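You operate a simulated robot arm through the tools that you are given. There is no shell and no other tool.

Carry out the task below with a simulated two-armed robot. There is one attempt and no reset: what you move stays moved.

TASK
Polish the frosted foot of the amber glass block and set it on the dark green mat.
Fine: the drip is running; lift the dust cover and leave it up, switch on, and end with polisher and drip tap off; the other blocks stay frosted. Set down upright: what you pick out.

Only the result counts: the job must be done as asked and must still hold three seconds after the hand-in. Knocking over, shifting, dropping, spilling or breaking anything else fails it. A push-on lid holds only when it is set on centred and level and pressed home; a screw cap is set on level and turned clockwise until tight.

THE ROBOT
Two 6-joint arms with fingered hands on one trunk that stands fixed in place. Base frame: the origin is at the foot of the trunk, x ahead of it, y to its left, z up; the work surface is at about z = 850. Readings come in mm, degrees, newtons and seconds.
The left shoulder is at [70, 191, 1042], the right one opposite. Payload 4.7 kg a hand.
The TCP of each hand is the grasp point between the finger pads, 36 mm short of the fingertips. In the tool frame z runs along the fingers and y along their closing line. The gripper opens to 120 mm. The gripper's body begins 42 mm behind the TCP. The gripper is a hand of 5 fingers: y runs from the thumb to the fingers, the wrist lies at [-18, -113, -198] in the tool frame.
Orientation is that of the tool frame in the base frame, as a unit quaternion [x, y, z, w]. With the fingers straight down and the wrist toward the robot, the tool's x, y and z point along [0, 1, 0], [1, 0, 0] and [0, 0, -1] of the base frame.

THE INTERFACE
- The arms move only by the tool arm_command. It takes "left_commands", "right_commands" or both (then of equal length, played together; a hand with none holds still); each is a list that holds one entry, the list of rows, each a list of 6 numbers: the shift along the tool's x, y, z in mm, then the turn, a rotation vector about the tool's x, y, z in degrees. In form: [[[dx, dy, dz, wx, wy, wz], ...]]. A call has 1 to 20 rows; each row shifts and turns the commanded pose from where the row before left it, along the tool's axes as they then stand. Rows are played at 5 a second. More than 50 mm and 8.6 degrees between two rows, and nothing of the call is played. A pose out of reach is approached as far as the arm can. The call stops where the force on the tool passes 50 N (or 10 N more than at its start, if that is more) or the arm is blocked; 0.2 s more then pass. In this call time passes only in rows, and 0.2 s behind the last. It gives the time, the measured TCP pose, the force on the tool (base axes), the opening and the grip force at its end, in the units of the frame above (readings bear some noise), with the torque about the TCP (base axes, N m) and any sound that the robot's microphone picked up.
- Cameras (640 x 400 px; columns grow to the right, rows downward): "scene" is now at [121, 37.5, 1276.2]; the picture's right is [0.43, -0.90, 0.00], its down [-0.37, -0.17, -0.91] and it looks along [0.83, 0.39, -0.41] (base axes); focal length 214 px, centre (320, 200). "left" rides on the left gripper at [-72, -91, -143] in its tool frame; the picture's right is [-0.80, -0.28, 0.53], its down [0.53, -0.73, 0.42] and it looks along [0.27, 0.62, 0.74] (tool axes); focal length 234 px, centre (320, 200). "right" rides on the right gripper at [73, -91, -143] in its tool frame; the picture's right is [-0.80, 0.28, -0.53], its down [-0.53, -0.73, 0.42] and it looks along [-0.27, 0.62, 0.74] (tool axes); focal length 234 px, centre (320, 200). There is no depth. A picture from a camera that has moved, and an enlarged one, comes with that camera's place and axes in the base frame and with its lens. The place of the scene camera against the robot may be out by one fixed shift of up to 18 mm in any direction.
- camera(camera): a new picture of that camera. The clock stands still meanwhile.
- raise_lower(by): slides the trunk up (or, below 0, down) by that many mm; the arms and the scene camera ride with it, the base frame stays. It gives what a move gives, with no picture.
- set_fingers(index, middle, ring, little, thumb_bend, thumb_turn, hand): sets how far each is bent, from 0 (flat) to 100 (curled in); at 30 the hand is open as for a grip, at 70 the pads meet at the TCP. One left out holds its place. A second passes; each finger stops where it meets its share of the squeeze, and holds until it gets a number again. It is the only way to open and close the hand. It gives what a move gives, with no picture; readings hold the bend of each and the force on index, middle, ring, little, thumb and palm. thumb_turn goes from beside the hand (0) to across from the fingers (100), as for a grip.
- turn_head(pan, tilt): turns the head with the scene camera to pan (to the left, within 86 degrees either way) and tilt (down, from -29 to 69), counted from straight ahead of the robot. It gives what a move gives.
- close_up(camera, box): a new picture of the part [left, top, right, bottom] of that camera's present view, enlarged. The clock stands still meanwhile.
- sign_off(): hands the job in; it is judged then, once.

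Nothing tells you positions but the pictures and the camera data. Unless the task says otherwise, let go and move clear before handing in.

The tools are called after "Request:" by a JSON object that holds its "api" and its "payload". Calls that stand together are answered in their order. arm_command: Moves the arms, as the interface text tells. Its arguments: {"type":"object","properties":{"left_commands":{"type":"array","items":{"type":"array","items":{"type":"array","items":{"type":"number"}}}},"right_commands":{"type":"array","items":{"type":"array","items":{"type":"array","items":{"type":"number"}}}}},"required":[]} The other tools are called the same way: raise_lower (by) slides the trunk up or down; set_fingers (index, middle, ring, little, thumb_bend, thumb_turn, hand) moves the fingers one by one; turn_head (pan, tilt) turns the head that bears the scene camera; camera (camera) takes a picture; close_up (camera, box) takes an enlarged picture of a part of a camera's view; sign_off () hands the job in.

At the start:

```text
t: 0.0
left_tcp_pos: [382.7, 448.7, 1280.5]
left_tcp_rot: [0.707, 0.707, 0.001, 0.0]
left_ft_force: [-0.3, -0.3, -0.3]
left_moment: [-0.01, 0.02, 0.0]
left_width: 119.6
left_grip_force: 0.1
left_shape: jaw
left_bend: [30.0, 30.0, 30.0, 30.0, 30.0, 98.0]
left_finger forces: [0.0, 0.0, 0.1, 0.0, 0.0, 0.0]
right_tcp_pos: [702.3, 93.8, 1298.4]
right_tcp_rot: [0.707, 0.707, 0.0, 0.0]
right_ft_force: [0.2, 0.2, -0.1]
right_moment: [0.01, -0.01, -0.04]
right_width: 119.6
right_grip_force: 0.2
right_shape: jaw
right_bend: [30.0, 30.0, 30.0, 30.0, 30.0, 98.0]
right_finger forces: [0.0, 0.1, 0.1, 0.0, 0.0, 0.0]
trunk travel left (down, up): [-519.0, 421.0]
head pan, tilt: [25.4, 23.9]
```

scene: 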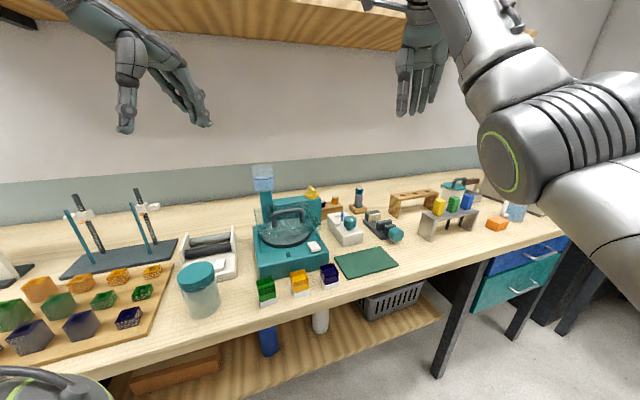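
right: 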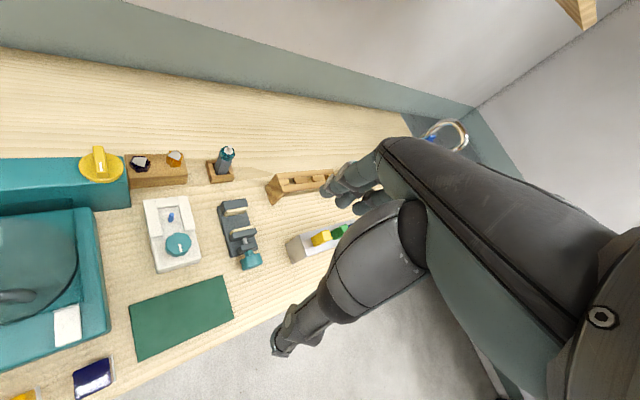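
left: 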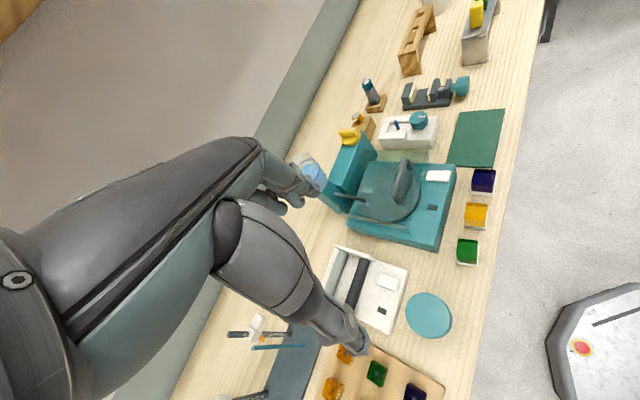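

I see a teal polishing machine with a domed dust cover, a yellow knob, a water bottle, a green mat to its right, and three blocks (green, amber, blue) in front of it. I will look closer before moving anything.

Request:
{"api": "close_up", "payload": {"camera": "scene", "box": [230, 150, 410, 310]}}

Request:
{"api": "close_up", "payload": {"camera": "left", "box": [280, 80, 520, 280]}}

Request:
{"api": "close_up", "payload": {"camera": "right", "box": [0, 130, 260, 400]}}

```text
2.50 times, centred on (320, 230) of scene
camera zoom: at [121.0, 37.5, 1276.2], right [0.43, -0.9, 0.0], down [-0.37, -0.17, -0.91], along [0.83, 0.39, -0.41], focal length 536 px, centre (320, 125)
```

zoom: 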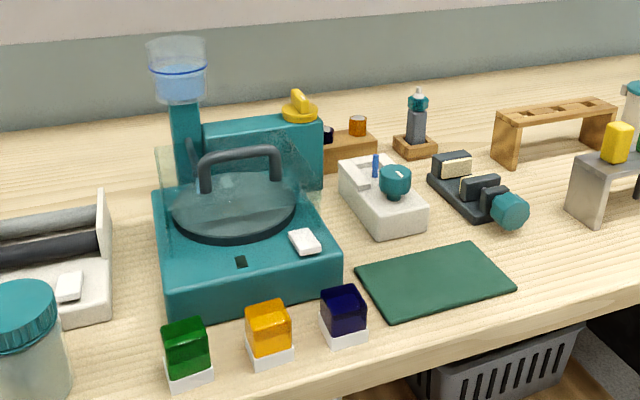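

```text
2.00 times, centred on (400, 180) of left
camera zoom: at [292.9, 375.3, 1424.6], right [-0.28, -0.8, -0.53], down [-0.73, 0.53, -0.42], along [0.62, 0.27, -0.74], focal length 468 px, centre (160, 240)
```

zoom: 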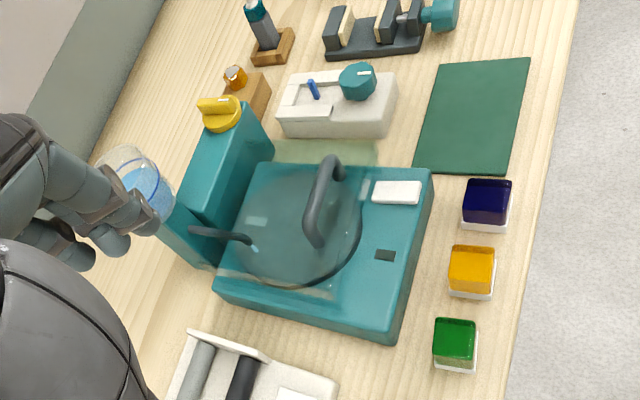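

```text
1.48 times, centred on (130, 265) of right
camera zoom: at [610.5, 167.5, 1442.3], right [0.28, -0.8, 0.53], down [-0.73, -0.53, -0.42], along [0.62, -0.27, -0.74], focal length 347 px, centre (602, 104)
```

zoom: 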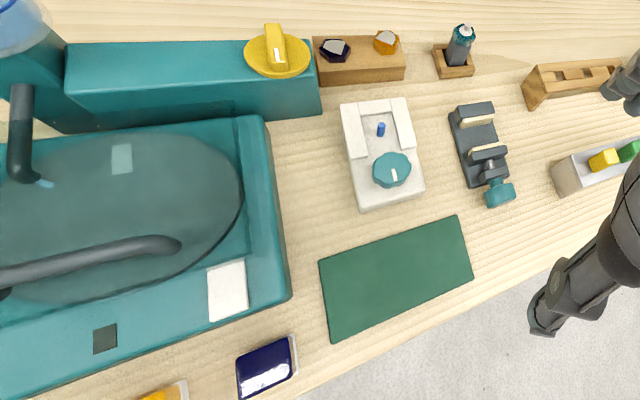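

The amber block stands at about x 465, y 265 in front of the polisher. I'll zoom in on the machine's parts (cover, switch, knob, drip) before planning the moves.

Request:
{"api": "close_up", "payload": {"camera": "scene", "box": [245, 160, 335, 216]}}

Request:
{"api": "close_up", "payload": {"camera": "scene", "box": [245, 210, 345, 310]}}

Request:
{"api": "close_up", "payload": {"camera": "left", "box": [280, 120, 400, 220]}}

Request:
{"api": "close_up", "payload": {"camera": "right", "box": [0, 140, 140, 260]}}

Request:
{"api": "close_up", "payload": {"camera": "right", "box": [0, 260, 140, 400]}}

```text
7.11 times, centred on (290, 188) of scene
camera zoom: at [121.0, 37.5, 1276.2], right [0.43, -0.9, 0.0], down [-0.37, -0.17, -0.91], along [0.83, 0.39, -0.41], focal length 1525 px, centre (533, 285)
```

zoom: 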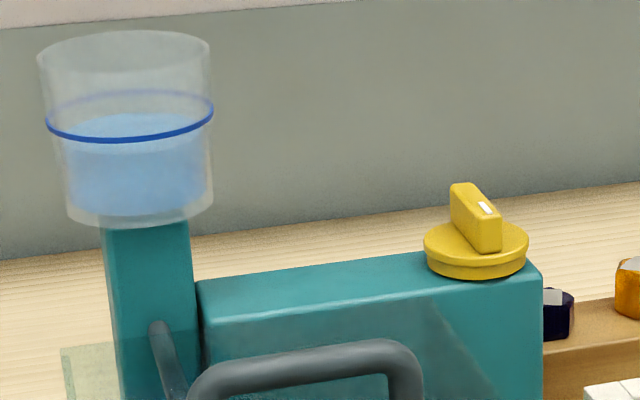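

```text
4.00 times, centred on (295, 260) of scene
camera zoom: at [121.0, 37.5, 1276.2], right [0.43, -0.9, 0.0], down [-0.37, -0.17, -0.91], along [0.83, 0.39, -0.41], focal length 858 px, centre (420, -40)
```

zoom: 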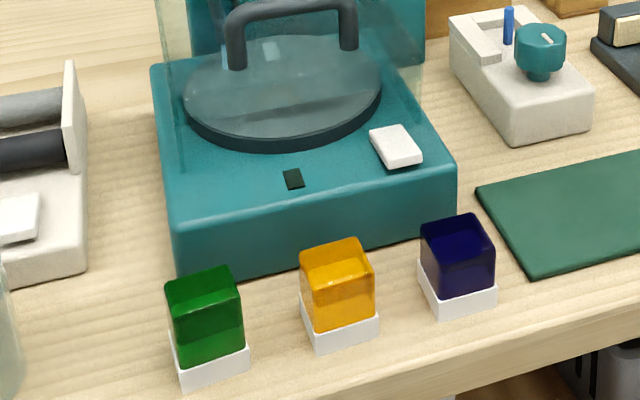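

```text
4.00 times, centred on (340, 170) of left
camera zoom: at [292.9, 375.3, 1424.6], right [-0.28, -0.8, -0.53], down [-0.73, 0.53, -0.42], along [0.62, 0.27, -0.74], focal length 937 px, centre (240, 320)
```

zoom: 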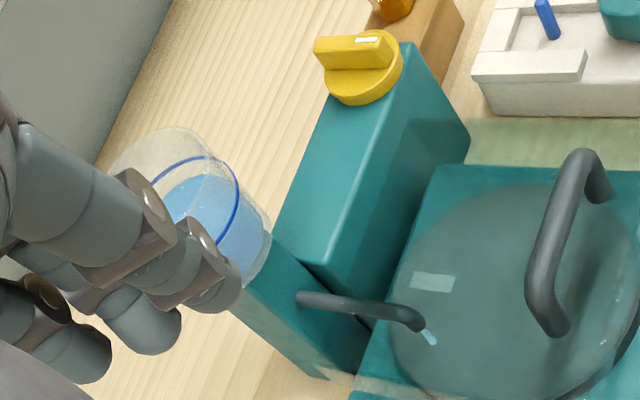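

```text
3.33 times, centred on (70, 200) of right
camera zoom: at [610.5, 167.5, 1442.3], right [0.28, -0.8, 0.53], down [-0.73, -0.53, -0.42], along [0.62, -0.27, -0.74], focal length 781 px, centre (1153, 200)
```

zoom: 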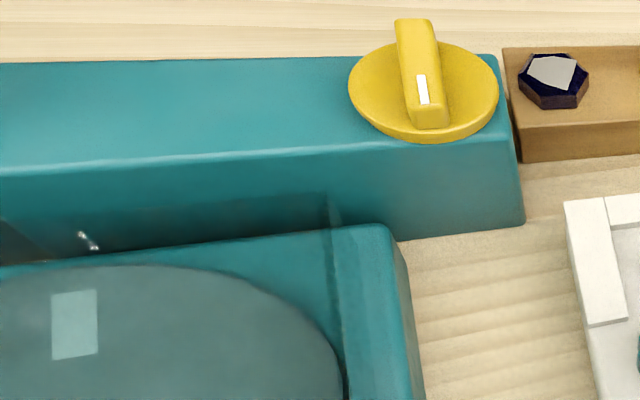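

```text
2.86 times, centred on (70, 330) of right
camera zoom: at [610.5, 167.5, 1442.3], right [0.28, -0.8, 0.53], down [-0.73, -0.53, -0.42], along [0.62, -0.27, -0.74], focal length 669 px, centre (1034, -171)
```

zoom: 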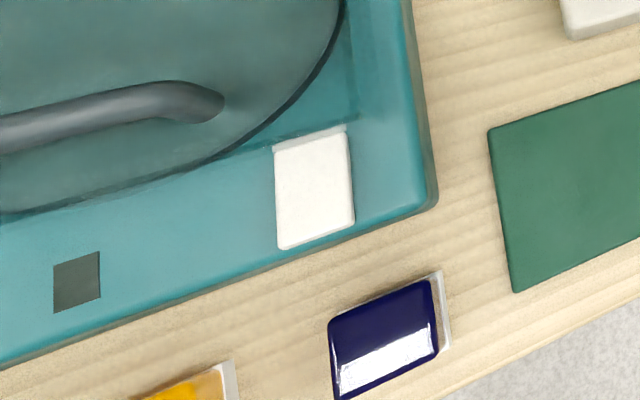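

The yellow knob on the rear column is probably the drip tap, the white rocker is the switch, and the clear box with the arched handle is the dust cover. I'll check what is overhead before raising the trunk.

Request:
{"api": "turn_head", "payload": {"pan": 10, "tilt": -15}}

Request:
{"api": "camera", "payload": {"camera": "scene"}}

```text
t: 1.1
left_tcp_pos: [383.2, 448.4, 1281.9]
left_tcp_rot: [0.707, 0.707, 0.0, 0.001]
left_ft_force: [0.4, 1.0, -0.1]
left_moment: [-0.01, 0.02, 0.0]
left_width: 119.8
left_grip_force: 0.1
left_shape: jaw
left_bend: [30.0, 30.0, 30.0, 30.0, 30.0, 98.0]
left_finger forces: [0.0, 0.1, 0.0, 0.1, 0.0, 0.0]
right_tcp_pos: [701.8, 93.9, 1298.5]
right_tcp_rot: [0.707, 0.707, 0.001, 0.0]
right_ft_force: [0.2, -0.2, 0.8]
right_moment: [-0.02, 0.01, -0.03]
right_width: 119.5
right_grip_force: 0.1
right_shape: jaw
right_bend: [30.0, 30.0, 30.0, 30.0, 30.0, 98.0]
right_finger forces: [0.0, 0.1, 0.0, 0.0, 0.1, 0.0]
trunk travel left (down, up): [-519.0, 421.0]
head pan, tilt: [10.0, -15.0]
```

```text
taken
camera scene: at [116.9, 11.9, 1337.2], right [0.17, -0.98, 0.0], down [0.25, 0.04, -0.97], along [0.95, 0.17, 0.26], focal length 214 px, centre (320, 200)
```

scene: 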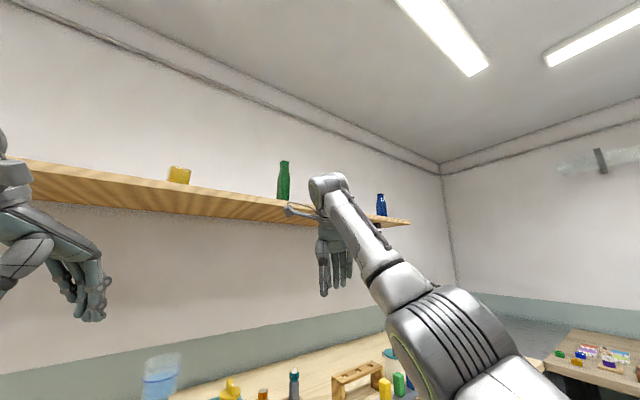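

The shelf sits well behind the hands (front edge roughly 880 mm out along the table's depth, at z about 1550), and the bench stands about 45° to my left. I'll raise the trunk in steps, so that the arms can work down onto the near bench and the head camera looks from above.

Request:
{"api": "raise_lower", "payload": {"by": 200}}

Request:
{"api": "turn_head", "payload": {"pan": 40, "tilt": 45}}

Request:
{"api": "camera", "payload": {"camera": "scene"}}

```text
t: 3.2
left_tcp_pos: [383.9, 447.8, 1481.9]
left_tcp_rot: [0.707, 0.707, 0.0, 0.0]
left_ft_force: [0.0, 0.4, -0.1]
left_moment: [0.01, 0.02, 0.02]
left_width: 119.6
left_grip_force: 0.0
left_shape: jaw
left_bend: [30.0, 30.0, 30.0, 30.0, 30.0, 98.0]
left_finger forces: [0.0, 0.0, 0.0, 0.1, 0.0, 0.0]
right_tcp_pos: [700.6, 94.6, 1498.1]
right_tcp_rot: [0.707, 0.708, 0.001, 0.0]
right_ft_force: [0.6, 0.3, 0.2]
right_moment: [-0.02, 0.02, -0.02]
right_width: 119.7
right_grip_force: 0.1
right_shape: jaw
right_bend: [30.0, 30.0, 30.0, 30.0, 30.0, 98.0]
right_finger forces: [0.0, 0.1, 0.0, 0.1, 0.0, 0.1]
trunk travel left (down, up): [-719.0, 221.0]
head pan, tilt: [10.0, -15.0]
```

```text
t: 4.5
left_tcp_pos: [383.6, 448.5, 1480.9]
left_tcp_rot: [0.707, 0.707, -0.001, 0.0]
left_ft_force: [0.4, 0.5, 0.9]
left_moment: [0.03, 0.01, -0.03]
left_width: 119.6
left_grip_force: 0.1
left_shape: jaw
left_bend: [30.0, 30.0, 30.0, 30.0, 30.0, 98.0]
left_finger forces: [0.0, 0.0, 0.1, 0.0, 0.1, 0.0]
right_tcp_pos: [701.9, 93.6, 1498.0]
right_tcp_rot: [0.707, 0.707, 0.0, 0.0]
right_ft_force: [0.1, -0.3, 0.9]
right_moment: [-0.04, -0.01, -0.03]
right_width: 119.7
right_grip_force: 0.0
right_shape: jaw
right_bend: [30.0, 30.0, 30.0, 30.0, 30.0, 98.0]
right_finger forces: [0.0, 0.1, 0.0, 0.0, 0.0, 0.0]
trunk travel left (down, up): [-719.0, 221.0]
head pan, tilt: [40.0, 45.0]
```

```text
taken
camera scene: at [100.0, 50.2, 1444.0], right [0.64, -0.77, 0.0], down [-0.54, -0.45, -0.71], along [0.54, 0.45, -0.71], focal length 214 px, centre (320, 200)
```

scene: 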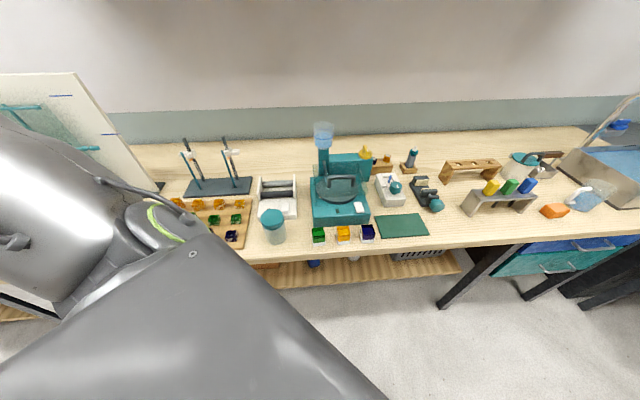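

From here the bench edge is almost level in the picture, so the bench's yaw is about 40°. I'll raise the trunk nearly all the way and bring the left hand down toward a spot above the blocks to test reach.

Request:
{"api": "raise_lower", "payload": {"by": 200}}

Request:
{"api": "arm_command", "payload": {"left_commands": [[[-8, 8, 45, 0, 0, 0], [-8, 8, 45, 0, 0, 0], [-8, 8, 45, 0, 0, 0], [-8, 8, 45, 0, 0, 0], [-8, 8, 45, 0, 0, 0], [-8, 8, 45, 0, 0, 0], [-8, 8, 45, 0, 0, 0], [-8, 8, 45, 0, 0, 0], [-8, 8, 45, 0, 0, 0], [-8, 8, 45, 0, 0, 0]]]}}

Request:
{"api": "camera", "payload": {"camera": "scene"}}

Request:
{"api": "camera", "payload": {"camera": "left"}}

```text
t: 6.7
left_tcp_pos: [383.3, 449.2, 1681.0]
left_tcp_rot: [0.707, 0.707, 0.001, 0.0]
left_ft_force: [0.8, -0.9, 0.4]
left_moment: [0.01, -0.02, 0.0]
left_width: 119.4
left_grip_force: 0.0
left_shape: jaw
left_bend: [30.0, 30.0, 30.0, 30.0, 30.0, 98.0]
left_finger forces: [0.0, 0.0, 0.1, 0.0, 0.1, 0.0]
right_tcp_pos: [702.2, 94.3, 1697.2]
right_tcp_rot: [0.707, 0.707, 0.0, 0.0]
right_ft_force: [0.6, 0.1, 0.5]
right_moment: [0.01, -0.03, 0.02]
right_width: 119.7
right_grip_force: 0.0
right_shape: jaw
right_bend: [30.0, 30.0, 30.0, 30.0, 30.0, 98.0]
right_finger forces: [0.0, 0.0, 0.0, 0.0, 0.0, 0.1]
trunk travel left (down, up): [-919.0, 21.0]
head pan, tilt: [40.0, 45.0]
```

```text
t: 8.9
left_tcp_pos: [448.1, 399.1, 1248.5]
left_tcp_rot: [0.707, 0.707, -0.003, 0.002]
left_ft_force: [0.0, 0.5, -1.3]
left_moment: [-0.03, -0.02, 0.0]
left_width: 120.0
left_grip_force: 0.1
left_shape: jaw
left_bend: [30.0, 30.0, 30.0, 30.0, 30.0, 98.0]
left_finger forces: [0.0, 0.0, 0.0, 0.0, 0.0, 0.0]
left hand out of reach, approached as far as the arm can: row 3, 9, 10
right_tcp_pos: [704.0, 98.5, 1697.2]
right_tcp_rot: [0.707, 0.707, -0.002, 0.0]
right_ft_force: [0.7, 0.0, -0.3]
right_moment: [-0.06, 0.0, 0.04]
right_width: 119.8
right_grip_force: 0.1
right_shape: jaw
right_bend: [30.0, 30.0, 30.0, 30.0, 30.0, 98.0]
right_finger forces: [0.0, 0.0, 0.0, 0.0, 0.0, 0.0]
trunk travel left (down, up): [-919.0, 21.0]
head pan, tilt: [40.0, 45.0]
```

```text
taken
camera scene: at [101.4, 54.5, 1643.7], right [0.64, -0.77, 0.0], down [-0.54, -0.46, -0.71], along [0.54, 0.45, -0.71], focal length 214 px, centre (320, 200)
```

scene: 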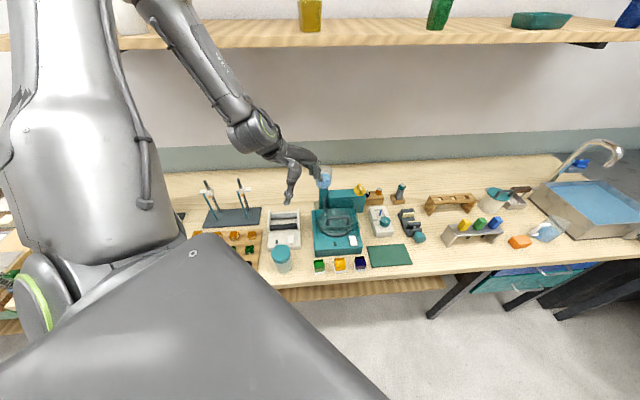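

```text
taken
camera left: at [357.7, 326.5, 1392.4], right [-0.28, -0.81, -0.52], down [-0.73, 0.53, -0.43], along [0.62, 0.26, -0.74], focal length 234 px, centre (320, 200)
```

left: 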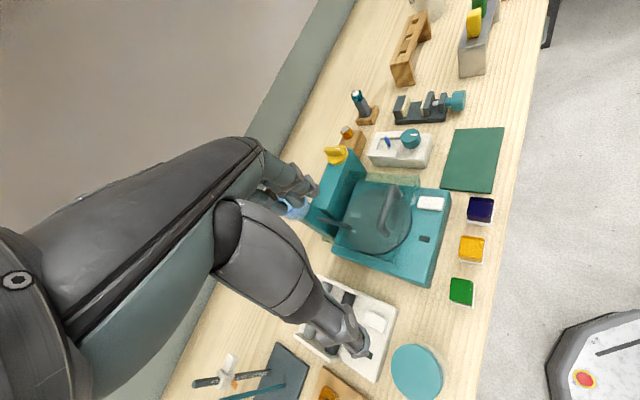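

The arm folds elbow-up and the hand can come down over the near bench. From the left wrist camera I'll zoom in to measure the blocks and machine more exactly.

Request:
{"api": "close_up", "payload": {"camera": "left", "box": [420, 180, 520, 320]}}

Request:
{"api": "close_up", "payload": {"camera": "left", "box": [300, 130, 460, 300]}}

Request:
{"api": "close_up", "payload": {"camera": "scene", "box": [300, 170, 420, 280]}}

```text
2.86 times, centred on (470, 250) of left
camera zoom: at [357.7, 326.5, 1392.4], right [-0.28, -0.81, -0.52], down [-0.73, 0.53, -0.43], along [0.62, 0.26, -0.74], focal length 669 px, centre (-109, 57)
```

zoom: 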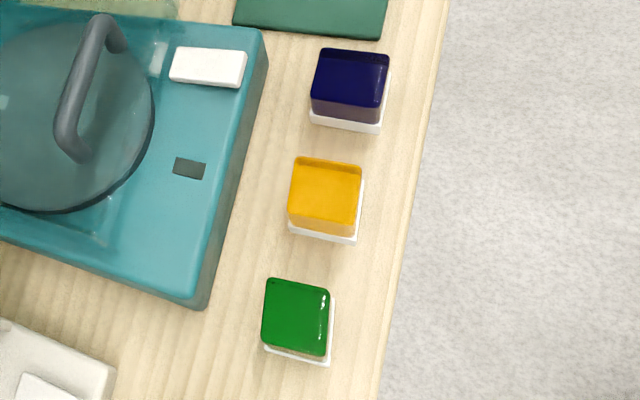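

```text
2.35 times, centred on (380, 215) of left
camera zoom: at [357.7, 326.5, 1392.4], right [-0.28, -0.81, -0.52], down [-0.73, 0.53, -0.43], along [0.62, 0.26, -0.74], focal length 551 px, centre (179, 165)
```

zoom: 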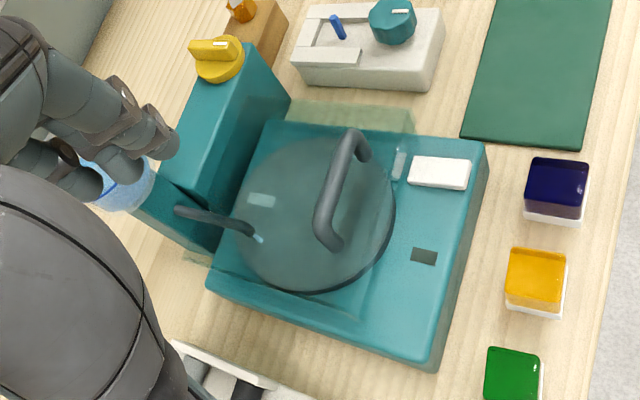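

```text
3.64 times, centred on (360, 225) of scene
camera zoom: at [101.4, 54.5, 1643.7], right [0.64, -0.77, 0.0], down [-0.54, -0.46, -0.71], along [0.54, 0.45, -0.71], focal length 780 px, centre (174, 109)
```

zoom: 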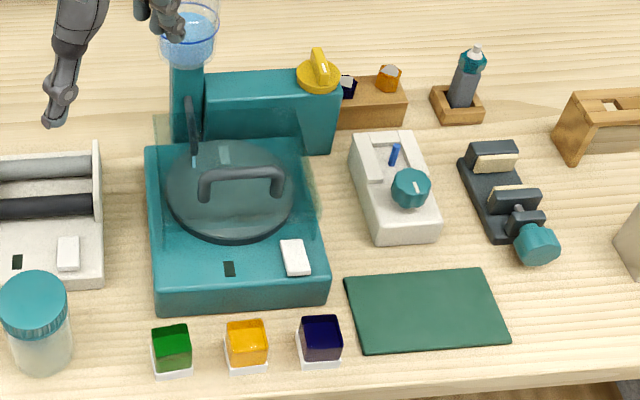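

I now place the amber block's foot at about (481, 262), a 40 mm square about 45 mm tall, with the polisher's front face 36 mm behind it. I'll zoom on the cover and handle to work out the hinge.

Request:
{"api": "close_up", "payload": {"camera": "scene", "box": [314, 176, 366, 230]}}

Request:
{"api": "close_up", "payload": {"camera": "left", "box": [330, 160, 430, 260]}}

Request:
{"api": "close_up", "payload": {"camera": "left", "box": [440, 220, 500, 280]}}

Request:
{"api": "camera", "payload": {"camera": "right"}}

```text
7.41 times, centred on (340, 203) of scene
camera zoom: at [101.4, 54.5, 1643.7], right [0.64, -0.77, 0.0], down [-0.54, -0.46, -0.71], along [0.54, 0.45, -0.71], focal length 1589 px, centre (172, 178)
```

zoom: 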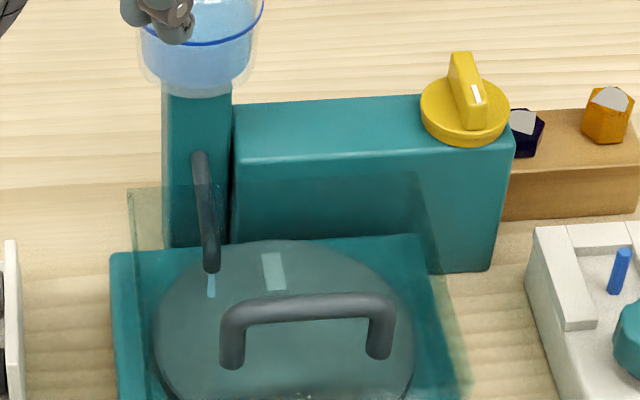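

```text
4.00 times, centred on (380, 210) of left
camera zoom: at [357.7, 326.5, 1392.4], right [-0.28, -0.81, -0.52], down [-0.73, 0.53, -0.43], along [0.62, 0.26, -0.74], focal length 937 px, centre (80, 160)
```

zoom: 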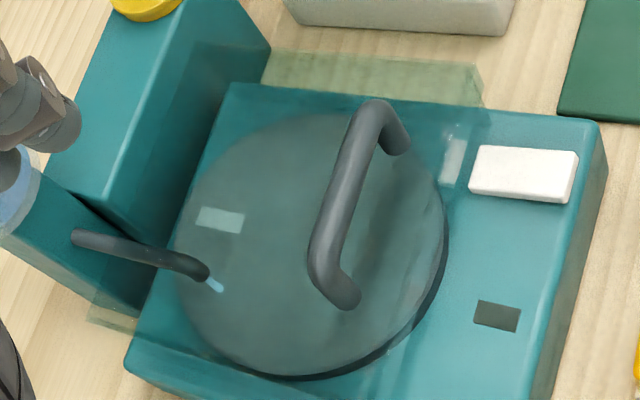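

```text
6.67 times, centred on (470, 250) of left
camera zoom: at [357.7, 326.5, 1392.4], right [-0.28, -0.81, -0.52], down [-0.73, 0.53, -0.43], along [0.62, 0.26, -0.74], focal length 1561 px, centre (-680, -133)
```

zoom: 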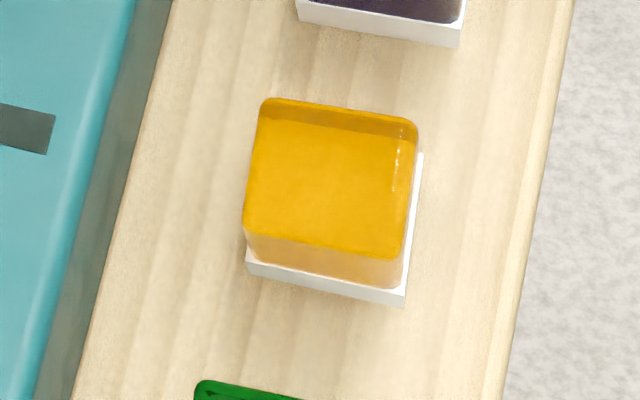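

```text
taken
camera right: at [612.0, 172.8, 1841.2], right [0.28, -0.8, 0.53], down [-0.73, -0.53, -0.42], along [0.62, -0.27, -0.74], focal length 234 px, centre (320, 200)
```

right: 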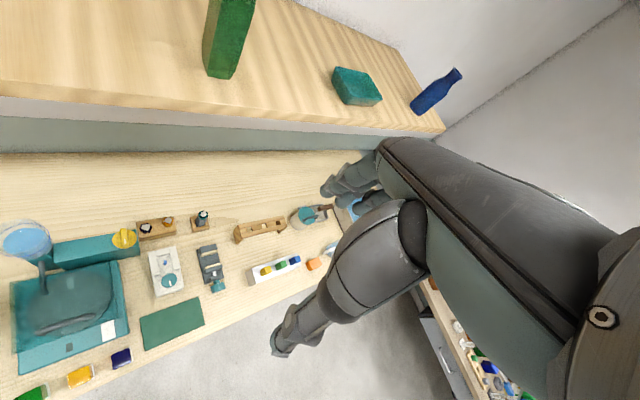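

The dust cover's clear top sits at about z 970, hinged along its rear edge, and its handle bar runs along the bench at about (575, 348, 1013). Now a close look at the rocker switch and knob.

Request:
{"api": "close_up", "payload": {"camera": "left", "box": [410, 180, 450, 220]}}

Request:
{"api": "close_up", "payload": {"camera": "scene", "box": [330, 225, 370, 255]}}

Request:
{"api": "close_up", "payload": {"camera": "right", "box": [80, 210, 150, 270]}}

Request:
{"api": "close_up", "payload": {"camera": "right", "box": [0, 220, 140, 400]}}

```text
10.00 times, centred on (430, 200) of left
camera zoom: at [357.7, 326.5, 1392.4], right [-0.28, -0.81, -0.52], down [-0.73, 0.53, -0.43], along [0.62, 0.26, -0.74], focal length 2342 px, centre (-780, 200)
```

zoom: 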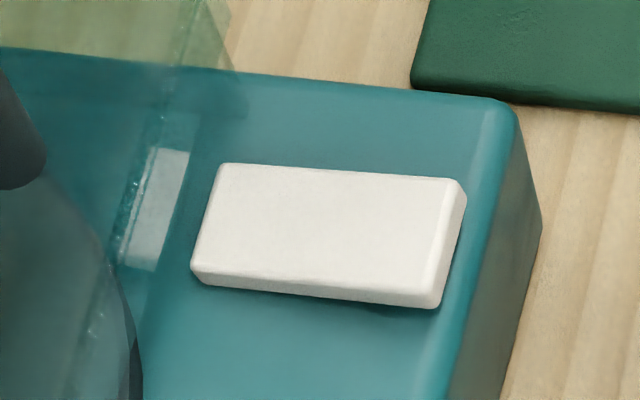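

```text
13.33 times, centred on (350, 240) of scene
camera zoom: at [101.4, 54.5, 1643.7], right [0.64, -0.77, 0.0], down [-0.54, -0.46, -0.71], along [0.54, 0.45, -0.71], focal length 2860 px, centre (-80, -333)
```

zoom: 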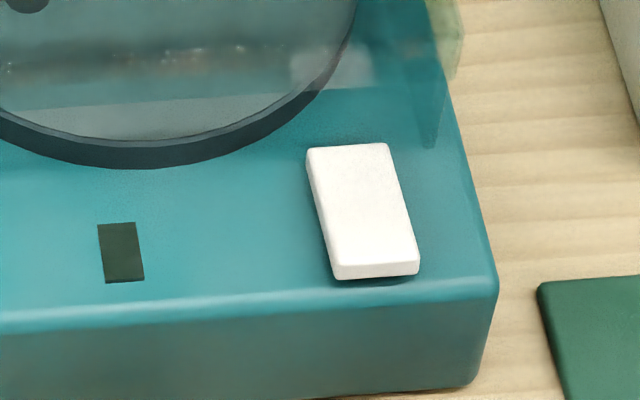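

```text
6.67 times, centred on (115, 240) of right
camera zoom: at [612.0, 172.8, 1841.2], right [0.28, -0.8, 0.53], down [-0.73, -0.53, -0.42], along [0.62, -0.27, -0.74], focal length 1561 px, centre (1687, -67)
```

zoom: 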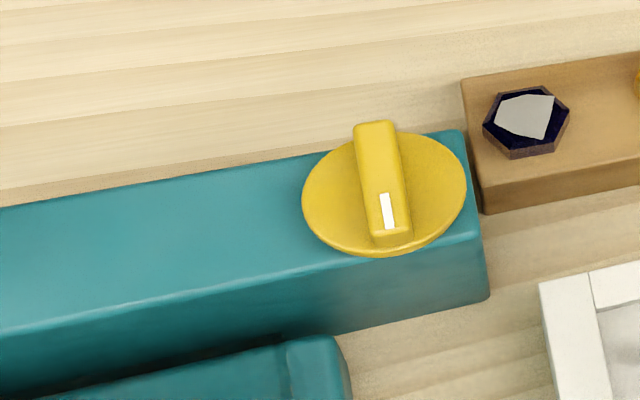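

```text
2.22 times, centred on (70, 310) of right
camera zoom: at [612.0, 172.8, 1841.2], right [0.28, -0.8, 0.53], down [-0.73, -0.53, -0.42], along [0.62, -0.27, -0.74], focal length 520 px, centre (876, -44)
```

zoom: 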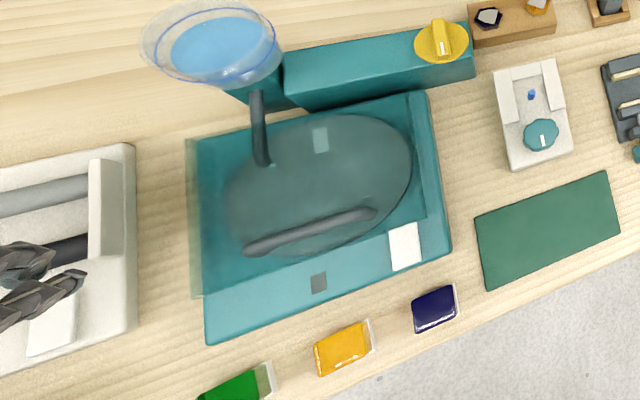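

The rocker's near end stands raised (off), and the tap's bar points front-to-back with its mark toward me. I'll bring the left hand over the handle, turning it 45° so the jaws close across the bar.

Request:
{"api": "arm_command", "payload": {"left_commands": [[[-12, 30, 0, 0, 0, 0], [-12, 30, 0, 0, 0, 0], [-12, 30, 0, 0, 0, 0], [-12, 30, 0, 0, 0, 0], [0, 0, 0, 0, 0, -7.5], [0, 0, 0, 0, 0, -7.5], [0, 0, 0, 0, 0, -7.5], [0, 0, 0, 0, 0, -7.5], [0, 0, 0, 0, 0, -7.5], [0, 0, 0, 0, 0, -7.5]]]}}

Request:
{"api": "camera", "payload": {"camera": "left"}}

Request:
{"api": "camera", "payload": {"camera": "scene"}}

```text
t: 11.1
left_tcp_pos: [457.5, 482.1, 1305.3]
left_tcp_rot: [0.383, 0.924, 0.0, 0.001]
left_ft_force: [-0.4, 0.5, 0.2]
left_moment: [0.02, 0.02, 0.03]
left_width: 119.9
left_grip_force: 0.1
left_shape: jaw
left_bend: [30.0, 30.0, 30.0, 30.0, 30.0, 98.0]
left_finger forces: [0.0, 0.0, 0.0, 0.0, 0.0, 0.0]
left hand out of reach, approached as far as the arm can: row 1, 2, 3, 4, 5, 6, 7, 8, 9, 10
right_tcp_pos: [701.4, 93.8, 1698.9]
right_tcp_rot: [0.707, 0.707, 0.0, 0.0]
right_ft_force: [0.3, -0.2, 0.4]
right_moment: [-0.01, 0.0, -0.04]
right_width: 119.6
right_grip_force: 0.1
right_shape: jaw
right_bend: [30.0, 30.0, 30.0, 30.0, 30.0, 98.0]
right_finger forces: [0.0, 0.0, 0.1, 0.0, 0.0, 0.0]
trunk travel left (down, up): [-919.0, 21.0]
head pan, tilt: [40.0, 45.0]
```

```text
taken
camera left: at [446.3, 365.6, 1449.0], right [0.37, -0.77, -0.52], down [-0.89, -0.14, -0.43], along [0.25, 0.63, -0.74], focal length 234 px, centre (320, 200)
```

left: 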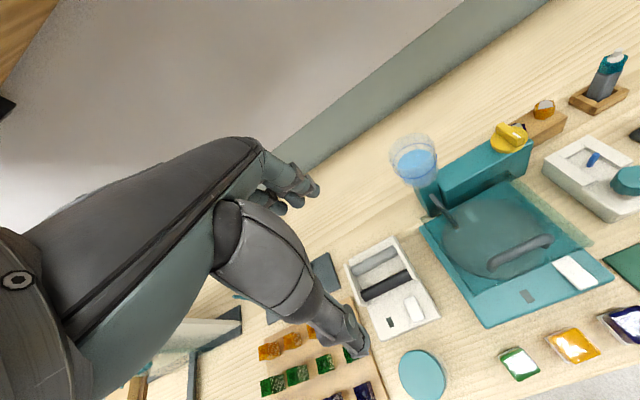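

```text
taken
camera scene: at [99.6, 50.1, 1643.9], right [0.64, -0.77, 0.0], down [-0.54, -0.45, -0.71], along [0.54, 0.45, -0.71], focal length 214 px, centre (320, 200)
```

scene: 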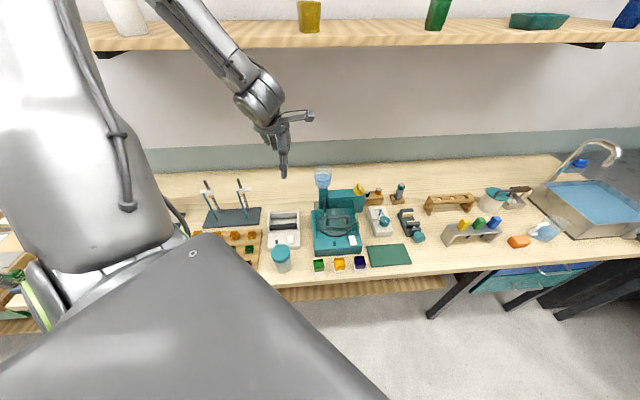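

The arm could not follow that path and ended up short, so I need to understand its folding. I'll look at the left arm itself.

Request:
{"api": "turn_head", "payload": {"pan": 75, "tilt": 0}}

Request:
{"api": "camera", "payload": {"camera": "scene"}}

Request:
{"api": "turn_head", "payload": {"pan": 75, "tilt": -29}}

Request:
{"api": "camera", "payload": {"camera": "scene"}}

```text
t: 12.2
left_tcp_pos: [460.0, 482.8, 1304.6]
left_tcp_rot: [0.384, 0.923, 0.0, 0.0]
left_ft_force: [1.1, -0.5, -0.6]
left_moment: [0.02, -0.01, -0.03]
left_width: 119.7
left_grip_force: 0.0
left_shape: jaw
left_bend: [30.0, 30.0, 30.0, 30.0, 30.0, 98.0]
left_finger forces: [0.0, 0.0, 0.0, 0.0, 0.0, 0.0]
right_tcp_pos: [702.2, 94.8, 1698.3]
right_tcp_rot: [0.707, 0.707, 0.0, 0.0]
right_ft_force: [-0.4, -0.6, -0.8]
right_moment: [-0.01, -0.01, -0.02]
right_width: 119.5
right_grip_force: 0.1
right_shape: jaw
right_bend: [30.0, 30.0, 30.0, 30.0, 30.0, 98.0]
right_finger forces: [0.0, 0.0, 0.1, 0.1, 0.0, 0.0]
trunk travel left (down, up): [-919.0, 21.0]
head pan, tilt: [75.0, 0.0]
```

```text
taken
camera scene: at [61.2, 84.9, 1714.8], right [0.97, -0.26, 0.0], down [0.0, 0.0, -1.0], along [0.26, 0.97, 0.0], focal length 214 px, centre (320, 200)
```

scene: 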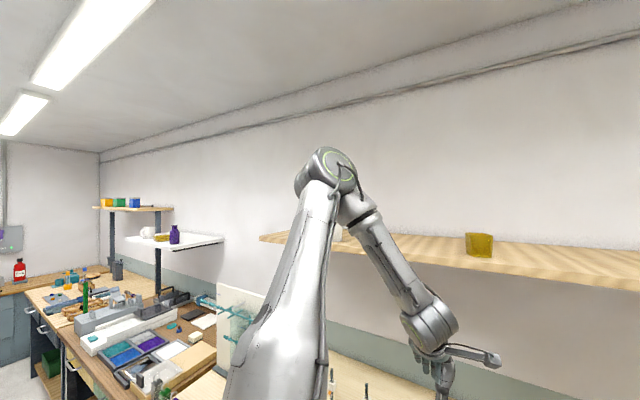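

```text
t: 13.1
left_tcp_pos: [458.3, 481.9, 1304.6]
left_tcp_rot: [0.385, 0.923, -0.001, 0.001]
left_ft_force: [-0.7, 0.0, 0.6]
left_moment: [-0.03, -0.03, 0.03]
left_width: 119.7
left_grip_force: 0.0
left_shape: jaw
left_bend: [30.0, 30.0, 30.0, 30.0, 30.0, 98.0]
left_finger forces: [0.0, 0.1, 0.1, 0.0, 0.0, 0.1]
right_tcp_pos: [702.5, 93.3, 1697.9]
right_tcp_rot: [0.707, 0.707, 0.0, 0.0]
right_ft_force: [-0.6, 0.3, 0.1]
right_moment: [-0.02, -0.01, 0.0]
right_width: 119.6
right_grip_force: 0.0
right_shape: jaw
right_bend: [30.0, 30.0, 30.0, 30.0, 30.0, 98.0]
right_finger forces: [0.1, 0.0, 0.1, 0.0, 0.0, 0.0]
trunk travel left (down, up): [-919.0, 21.0]
head pan, tilt: [75.0, -28.6]
```

```text
taken
camera scene: at [55.1, 62.7, 1754.9], right [0.97, -0.26, 0.0], down [0.12, 0.46, -0.88], along [0.23, 0.85, 0.48], focal length 214 px, centre (320, 200)
```

scene: 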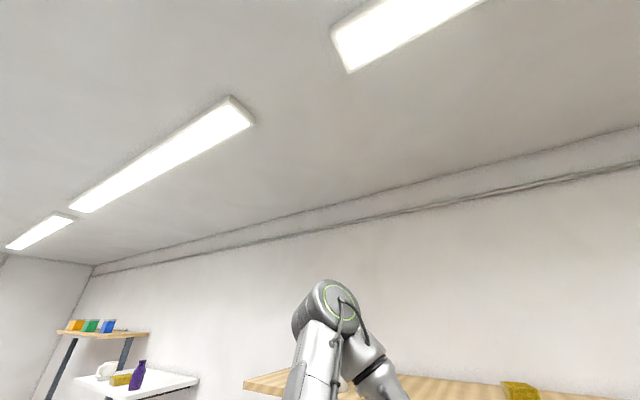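

The left arm is folded with its elbow up and left. I'll probe with a null command to see where the commanded pose stands.

Request:
{"api": "turn_head", "payload": {"pan": 45, "tilt": 45}}

Request:
{"api": "arm_command", "payload": {"left_commands": [[[0, 0, 0, 0, 0, 0]]]}}

Request:
{"api": "arm_command", "payload": {"left_commands": [[[0, 20, 0, 0, 0, 0], [0, 20, 0, 0, 0, 0]]]}}

```text
t: 14.6
left_tcp_pos: [460.1, 482.7, 1304.4]
left_tcp_rot: [0.384, 0.923, -0.001, 0.001]
left_ft_force: [-0.2, -0.5, -0.1]
left_moment: [-0.04, -0.03, -0.03]
left_width: 119.9
left_grip_force: 0.1
left_shape: jaw
left_bend: [30.0, 30.0, 30.0, 30.0, 30.0, 98.0]
left_finger forces: [0.0, 0.0, 0.1, 0.0, 0.1, 0.1]
right_tcp_pos: [702.3, 94.4, 1697.4]
right_tcp_rot: [0.708, 0.707, 0.0, 0.0]
right_ft_force: [-0.4, -0.1, -0.1]
right_moment: [0.01, 0.01, -0.01]
right_width: 119.8
right_grip_force: 0.1
right_shape: jaw
right_bend: [30.0, 30.0, 30.0, 30.0, 30.0, 98.0]
right_finger forces: [0.0, 0.0, 0.1, 0.1, 0.0, 0.0]
trunk travel left (down, up): [-919.0, 21.0]
head pan, tilt: [45.0, 45.0]
```

```text
t: 15.0
left_tcp_pos: [459.9, 481.4, 1304.3]
left_tcp_rot: [0.384, 0.923, -0.001, 0.0]
left_ft_force: [0.5, 0.1, 0.3]
left_moment: [-0.01, -0.02, 0.01]
left_width: 120.1
left_grip_force: 0.1
left_shape: jaw
left_bend: [30.0, 30.0, 30.0, 30.0, 30.0, 98.0]
left_finger forces: [0.1, 0.0, 0.0, 0.0, 0.1, 0.0]
right_tcp_pos: [702.5, 94.6, 1698.3]
right_tcp_rot: [0.707, 0.707, 0.0, 0.0]
right_ft_force: [-0.7, 0.2, -0.3]
right_moment: [0.01, -0.02, -0.02]
right_width: 119.6
right_grip_force: 0.0
right_shape: jaw
right_bend: [30.0, 30.0, 30.0, 30.0, 30.0, 98.0]
right_finger forces: [0.0, 0.0, 0.0, 0.1, 0.0, 0.1]
trunk travel left (down, up): [-919.0, 21.0]
head pan, tilt: [45.0, 45.0]
```

```text
t: 15.6
left_tcp_pos: [488.5, 510.5, 1303.2]
left_tcp_rot: [0.383, 0.924, -0.001, 0.0]
left_ft_force: [-1.3, -0.4, 0.9]
left_moment: [-0.01, 0.0, 0.01]
left_width: 119.7
left_grip_force: 0.1
left_shape: jaw
left_bend: [30.0, 30.0, 30.0, 30.0, 30.0, 98.0]
left_finger forces: [0.0, 0.0, 0.0, 0.0, 0.0, 0.0]
right_tcp_pos: [702.8, 94.7, 1698.6]
right_tcp_rot: [0.707, 0.708, -0.001, 0.0]
right_ft_force: [-0.2, 0.6, -0.2]
right_moment: [0.02, 0.03, 0.0]
right_width: 119.7
right_grip_force: 0.1
right_shape: jaw
right_bend: [30.0, 30.0, 30.0, 30.0, 30.0, 98.0]
right_finger forces: [0.0, 0.1, 0.0, 0.0, 0.1, 0.1]
trunk travel left (down, up): [-919.0, 21.0]
head pan, tilt: [45.0, 45.0]
```

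The commanded pose restarts from where the arm really is. I'll probe moving along the bench to the right from here.

Request:
{"api": "arm_command", "payload": {"left_commands": [[[-25, 0, 0, 0, 0, 0], [-25, 0, 0, 0, 0, 0], [-25, 0, 0, 0, 0, 0], [-25, 0, 0, 0, 0, 0], [-25, 0, 0, 0, 0, 0], [-25, 0, 0, 0, 0, 0]]]}}

```text
t: 17.0
left_tcp_pos: [499.2, 506.1, 1336.1]
left_tcp_rot: [0.384, 0.923, -0.001, 0.001]
left_ft_force: [0.3, 1.5, 0.0]
left_moment: [-0.01, 0.0, -0.02]
left_width: 119.8
left_grip_force: 0.2
left_shape: jaw
left_bend: [30.0, 30.0, 30.0, 30.0, 30.0, 98.0]
left_finger forces: [0.1, 0.2, 0.2, 0.0, 0.0, 0.1]
left hand out of reach, approached as far as the arm can: row 1, 2, 3, 4, 5, 6
right_tcp_pos: [701.8, 95.8, 1698.7]
right_tcp_rot: [0.708, 0.706, 0.0, 0.0]
right_ft_force: [0.5, 0.7, -0.4]
right_moment: [-0.02, 0.0, 0.01]
right_width: 119.6
right_grip_force: 0.0
right_shape: jaw
right_bend: [30.0, 30.0, 30.0, 30.0, 30.0, 98.0]
right_finger forces: [0.1, 0.0, 0.1, 0.0, 0.0, 0.0]
trunk travel left (down, up): [-919.0, 21.0]
head pan, tilt: [45.0, 45.0]
```

The left wrist is kept out of a zone around the shoulder's forward axis, so I have to work with the wrist above that axis. That means raising the hand first and then lowering the trunk below its start height.

Request:
{"api": "arm_command", "payload": {"left_commands": [[[0, 0, -45, 0, 0, 0], [0, 0, -45, 0, 0, 0], [0, 0, -45, 0, 0, 0], [0, 0, -45, 0, 0, 0], [0, 0, -45, 0, 0, 0], [0, 0, -45, 0, 0, 0], [0, 0, -45, 0, 0, 0]]]}}

Request:
{"api": "camera", "payload": {"camera": "scene"}}

```text
t: 18.6
left_tcp_pos: [469.9, 531.5, 1636.7]
left_tcp_rot: [0.384, 0.923, -0.001, 0.002]
left_ft_force: [-1.1, -0.3, 0.2]
left_moment: [-0.01, 0.0, 0.0]
left_width: 119.9
left_grip_force: 0.2
left_shape: jaw
left_bend: [30.0, 30.0, 30.0, 30.0, 30.0, 98.0]
left_finger forces: [0.0, 0.0, 0.1, 0.1, 0.1, 0.0]
left hand out of reach, approached as far as the arm can: row 5, 6, 7
right_tcp_pos: [700.1, 94.2, 1698.2]
right_tcp_rot: [0.707, 0.707, 0.0, -0.001]
right_ft_force: [-0.9, 0.1, -0.2]
right_moment: [-0.03, -0.04, 0.04]
right_width: 119.6
right_grip_force: 0.1
right_shape: jaw
right_bend: [30.0, 30.0, 30.0, 30.0, 30.0, 98.0]
right_finger forces: [0.0, 0.0, 0.0, 0.1, 0.0, 0.1]
trunk travel left (down, up): [-919.0, 21.0]
head pan, tilt: [45.0, 45.0]
```

```text
taken
camera scene: at [94.3, 55.2, 1643.9], right [0.71, -0.71, 0.0], down [-0.5, -0.5, -0.71], along [0.5, 0.5, -0.71], focal length 214 px, centre (320, 200)
```

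scene: 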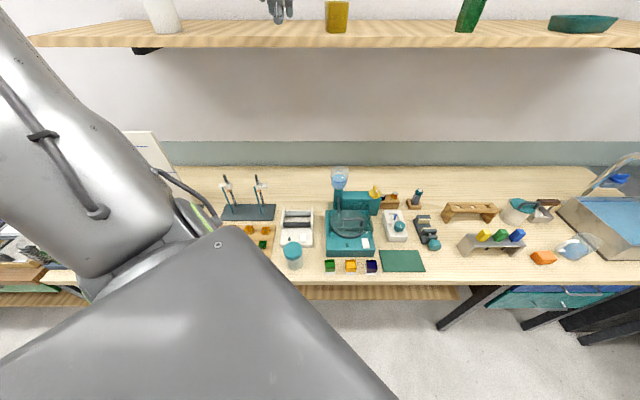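

The hand is clear above the bench's left part. I'll lower the trunk by 500 mm, to about 100 mm under its start height, and look.

Request:
{"api": "raise_lower", "payload": {"by": -500}}

Request:
{"api": "turn_head", "payload": {"pan": 45, "tilt": 30}}

Request:
{"api": "camera", "payload": {"camera": "scene"}}

Request:
{"api": "camera", "payload": {"camera": "left"}}

```text
refused: -500 is not a number from -400 to 400
```

```text
t: 19.4
left_tcp_pos: [470.5, 531.9, 1635.2]
left_tcp_rot: [0.384, 0.923, -0.001, 0.001]
left_ft_force: [-0.2, -0.4, -1.0]
left_moment: [-0.03, 0.0, -0.02]
left_width: 120.0
left_grip_force: 0.0
left_shape: jaw
left_bend: [30.0, 30.0, 30.0, 30.0, 30.0, 98.0]
left_finger forces: [0.0, 0.1, 0.0, 0.1, 0.1, 0.0]
right_tcp_pos: [701.3, 94.2, 1698.4]
right_tcp_rot: [0.707, 0.708, 0.0, 0.0]
right_ft_force: [0.0, -0.1, -0.6]
right_moment: [-0.01, 0.0, 0.0]
right_width: 119.5
right_grip_force: 0.0
right_shape: jaw
right_bend: [30.0, 30.0, 30.0, 30.0, 30.0, 98.0]
right_finger forces: [0.0, 0.1, 0.1, 0.0, 0.1, 0.0]
trunk travel left (down, up): [-919.0, 21.0]
head pan, tilt: [45.0, 30.0]
```

```text
taken
camera scene: at [101.3, 61.6, 1666.5], right [0.71, -0.71, 0.0], down [-0.35, -0.35, -0.87], along [0.61, 0.61, -0.5], focal length 214 px, centre (320, 200)
```

scene: 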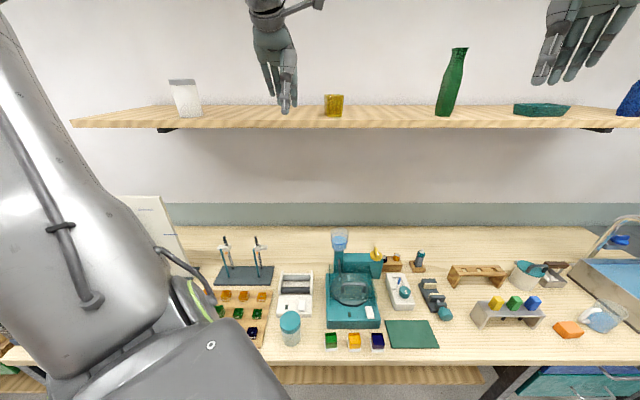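

```text
taken
camera left: at [458.9, 415.1, 1779.9], right [0.37, -0.77, -0.52], down [-0.89, -0.14, -0.43], along [0.25, 0.63, -0.74], focal length 234 px, centre (320, 200)
```

left: 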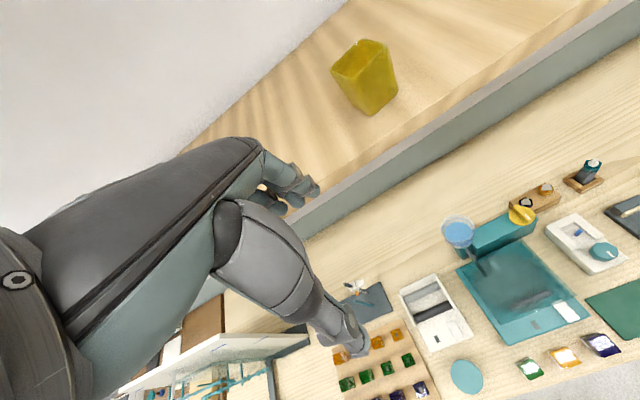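

The hand is about 100 mm in front of the shelf edge, so a straight descent is clear. I'll lower in two steps.

Request:
{"api": "raise_lower", "payload": {"by": -400}}

Request:
{"api": "camera", "payload": {"camera": "scene"}}

Request:
{"api": "camera", "payload": {"camera": "left"}}

```text
t: 23.2
left_tcp_pos: [471.1, 531.7, 1235.6]
left_tcp_rot: [0.383, 0.924, -0.001, 0.001]
left_ft_force: [-0.3, 0.5, 0.0]
left_moment: [0.01, 0.0, 0.0]
left_width: 119.7
left_grip_force: 0.0
left_shape: jaw
left_bend: [30.0, 30.0, 30.0, 30.0, 30.0, 98.0]
left_finger forces: [0.1, 0.0, 0.0, 0.0, 0.1, 0.1]
right_tcp_pos: [702.1, 93.4, 1298.2]
right_tcp_rot: [0.707, 0.707, 0.0, 0.0]
right_ft_force: [0.1, 0.0, 0.2]
right_moment: [0.0, -0.01, 0.01]
right_width: 119.4
right_grip_force: 0.1
right_shape: jaw
right_bend: [30.0, 30.0, 30.0, 30.0, 30.0, 98.0]
right_finger forces: [0.0, 0.1, 0.1, 0.0, 0.0, 0.1]
trunk travel left (down, up): [-519.0, 421.0]
head pan, tilt: [45.0, 30.0]
```

```text
taken
camera scene: at [101.5, 61.8, 1266.6], right [0.71, -0.71, 0.0], down [-0.35, -0.35, -0.87], along [0.61, 0.61, -0.5], focal length 214 px, centre (320, 200)
```

scene: 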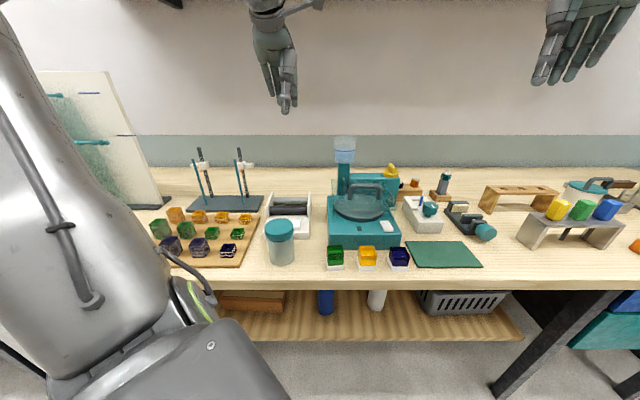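

```text
taken
camera left: at [459.0, 415.3, 1380.1], right [0.37, -0.77, -0.52], down [-0.89, -0.14, -0.43], along [0.25, 0.63, -0.74], focal length 234 px, centre (320, 200)
```

left: 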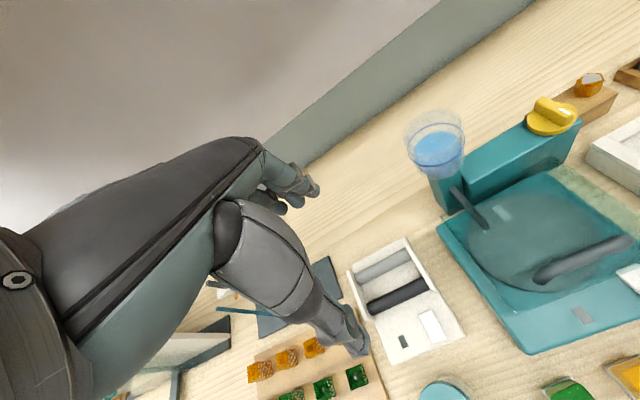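

Good, the view is clear: the reservoir's rim is at about z 1080. I'll lower another 100 mm and then probe moving right toward the handle.

Request:
{"api": "raise_lower", "payload": {"by": -70}}

Request:
{"api": "arm_command", "payload": {"left_commands": [[[-25, 0, 0, 0, 0, 0], [-25, 0, 0, 0, 0, 0], [-25, 0, 0, 0, 0, 0], [-25, 0, 0, 0, 0, 0]]]}}

```text
t: 24.3
left_tcp_pos: [471.3, 530.8, 1166.6]
left_tcp_rot: [0.384, 0.923, -0.001, 0.001]
left_ft_force: [0.1, 0.5, 0.7]
left_moment: [0.0, -0.03, 0.01]
left_width: 119.8
left_grip_force: 0.1
left_shape: jaw
left_bend: [30.0, 30.0, 30.0, 30.0, 30.0, 98.0]
left_finger forces: [0.0, 0.0, 0.0, 0.0, 0.0, 0.0]
right_tcp_pos: [702.1, 94.3, 1229.1]
right_tcp_rot: [0.708, 0.707, -0.001, 0.0]
right_ft_force: [0.0, -0.1, -0.1]
right_moment: [0.03, -0.03, 0.01]
right_width: 119.5
right_grip_force: 0.0
right_shape: jaw
right_bend: [30.0, 30.0, 30.0, 30.0, 30.0, 98.0]
right_finger forces: [0.0, 0.1, 0.0, 0.0, 0.0, 0.0]
trunk travel left (down, up): [-449.0, 491.0]
head pan, tilt: [45.0, 30.0]
```

```text
t: 25.3
left_tcp_pos: [484.0, 521.8, 1130.4]
left_tcp_rot: [0.384, 0.923, 0.001, 0.002]
left_ft_force: [0.1, 0.9, 0.1]
left_moment: [-0.03, -0.02, -0.04]
left_width: 119.9
left_grip_force: 0.1
left_shape: jaw
left_bend: [30.0, 30.0, 30.0, 30.0, 30.0, 98.0]
left_finger forces: [0.0, 0.0, 0.0, 0.0, 0.0, 0.0]
left hand out of reach, approached as far as the arm can: row 1, 2, 3, 4
right_tcp_pos: [700.9, 93.9, 1228.3]
right_tcp_rot: [0.708, 0.707, 0.0, 0.0]
right_ft_force: [-0.9, 0.2, -0.5]
right_moment: [0.0, 0.01, 0.01]
right_width: 119.9
right_grip_force: 0.1
right_shape: jaw
right_bend: [30.0, 30.0, 30.0, 30.0, 30.0, 98.0]
right_finger forces: [0.1, 0.0, 0.0, 0.0, 0.1, 0.0]
trunk travel left (down, up): [-449.0, 491.0]
head pan, tilt: [45.0, 30.0]
```

Moving right with the hand turned 45° is still blocked, so a wrist limit is likely. I'll turn the hand back toward straight and test moving right again.

Request:
{"api": "arm_command", "payload": {"left_commands": [[[0, 0, 0, 0, 0, 7.5], [0, 0, 0, 0, 0, 7.5], [0, 0, 0, 0, 0, 7.5], [0, 0, 0, 0, 0, 7.5], [0, 0, 0, 0, 0, 7.5], [0, 0, 0, 0, 0, 7.5], [-20, 20, 0, 0, 0, 0], [-20, 20, 0, 0, 0, 0], [-20, 20, 0, 0, 0, 0], [-20, 20, 0, 0, 0, 0]]]}}

```text
t: 27.5
left_tcp_pos: [534.6, 464.9, 1121.1]
left_tcp_rot: [0.708, 0.706, 0.0, 0.001]
left_ft_force: [-0.3, 0.3, -1.0]
left_moment: [0.03, -0.03, 0.03]
left_width: 119.6
left_grip_force: 0.0
left_shape: jaw
left_bend: [30.0, 30.0, 30.0, 30.0, 30.0, 98.0]
left_finger forces: [0.0, 0.0, 0.0, 0.0, 0.1, 0.1]
left hand out of reach, approached as far as the arm can: row 9, 10
right_tcp_pos: [701.6, 94.0, 1227.8]
right_tcp_rot: [0.707, 0.707, 0.0, 0.001]
right_ft_force: [0.6, -0.1, -0.1]
right_moment: [0.05, -0.01, 0.02]
right_width: 119.7
right_grip_force: 0.1
right_shape: jaw
right_bend: [30.0, 30.0, 30.0, 30.0, 30.0, 98.0]
right_finger forces: [0.0, 0.1, 0.0, 0.0, 0.0, 0.0]
trunk travel left (down, up): [-449.0, 491.0]
head pan, tilt: [45.0, 30.0]
```

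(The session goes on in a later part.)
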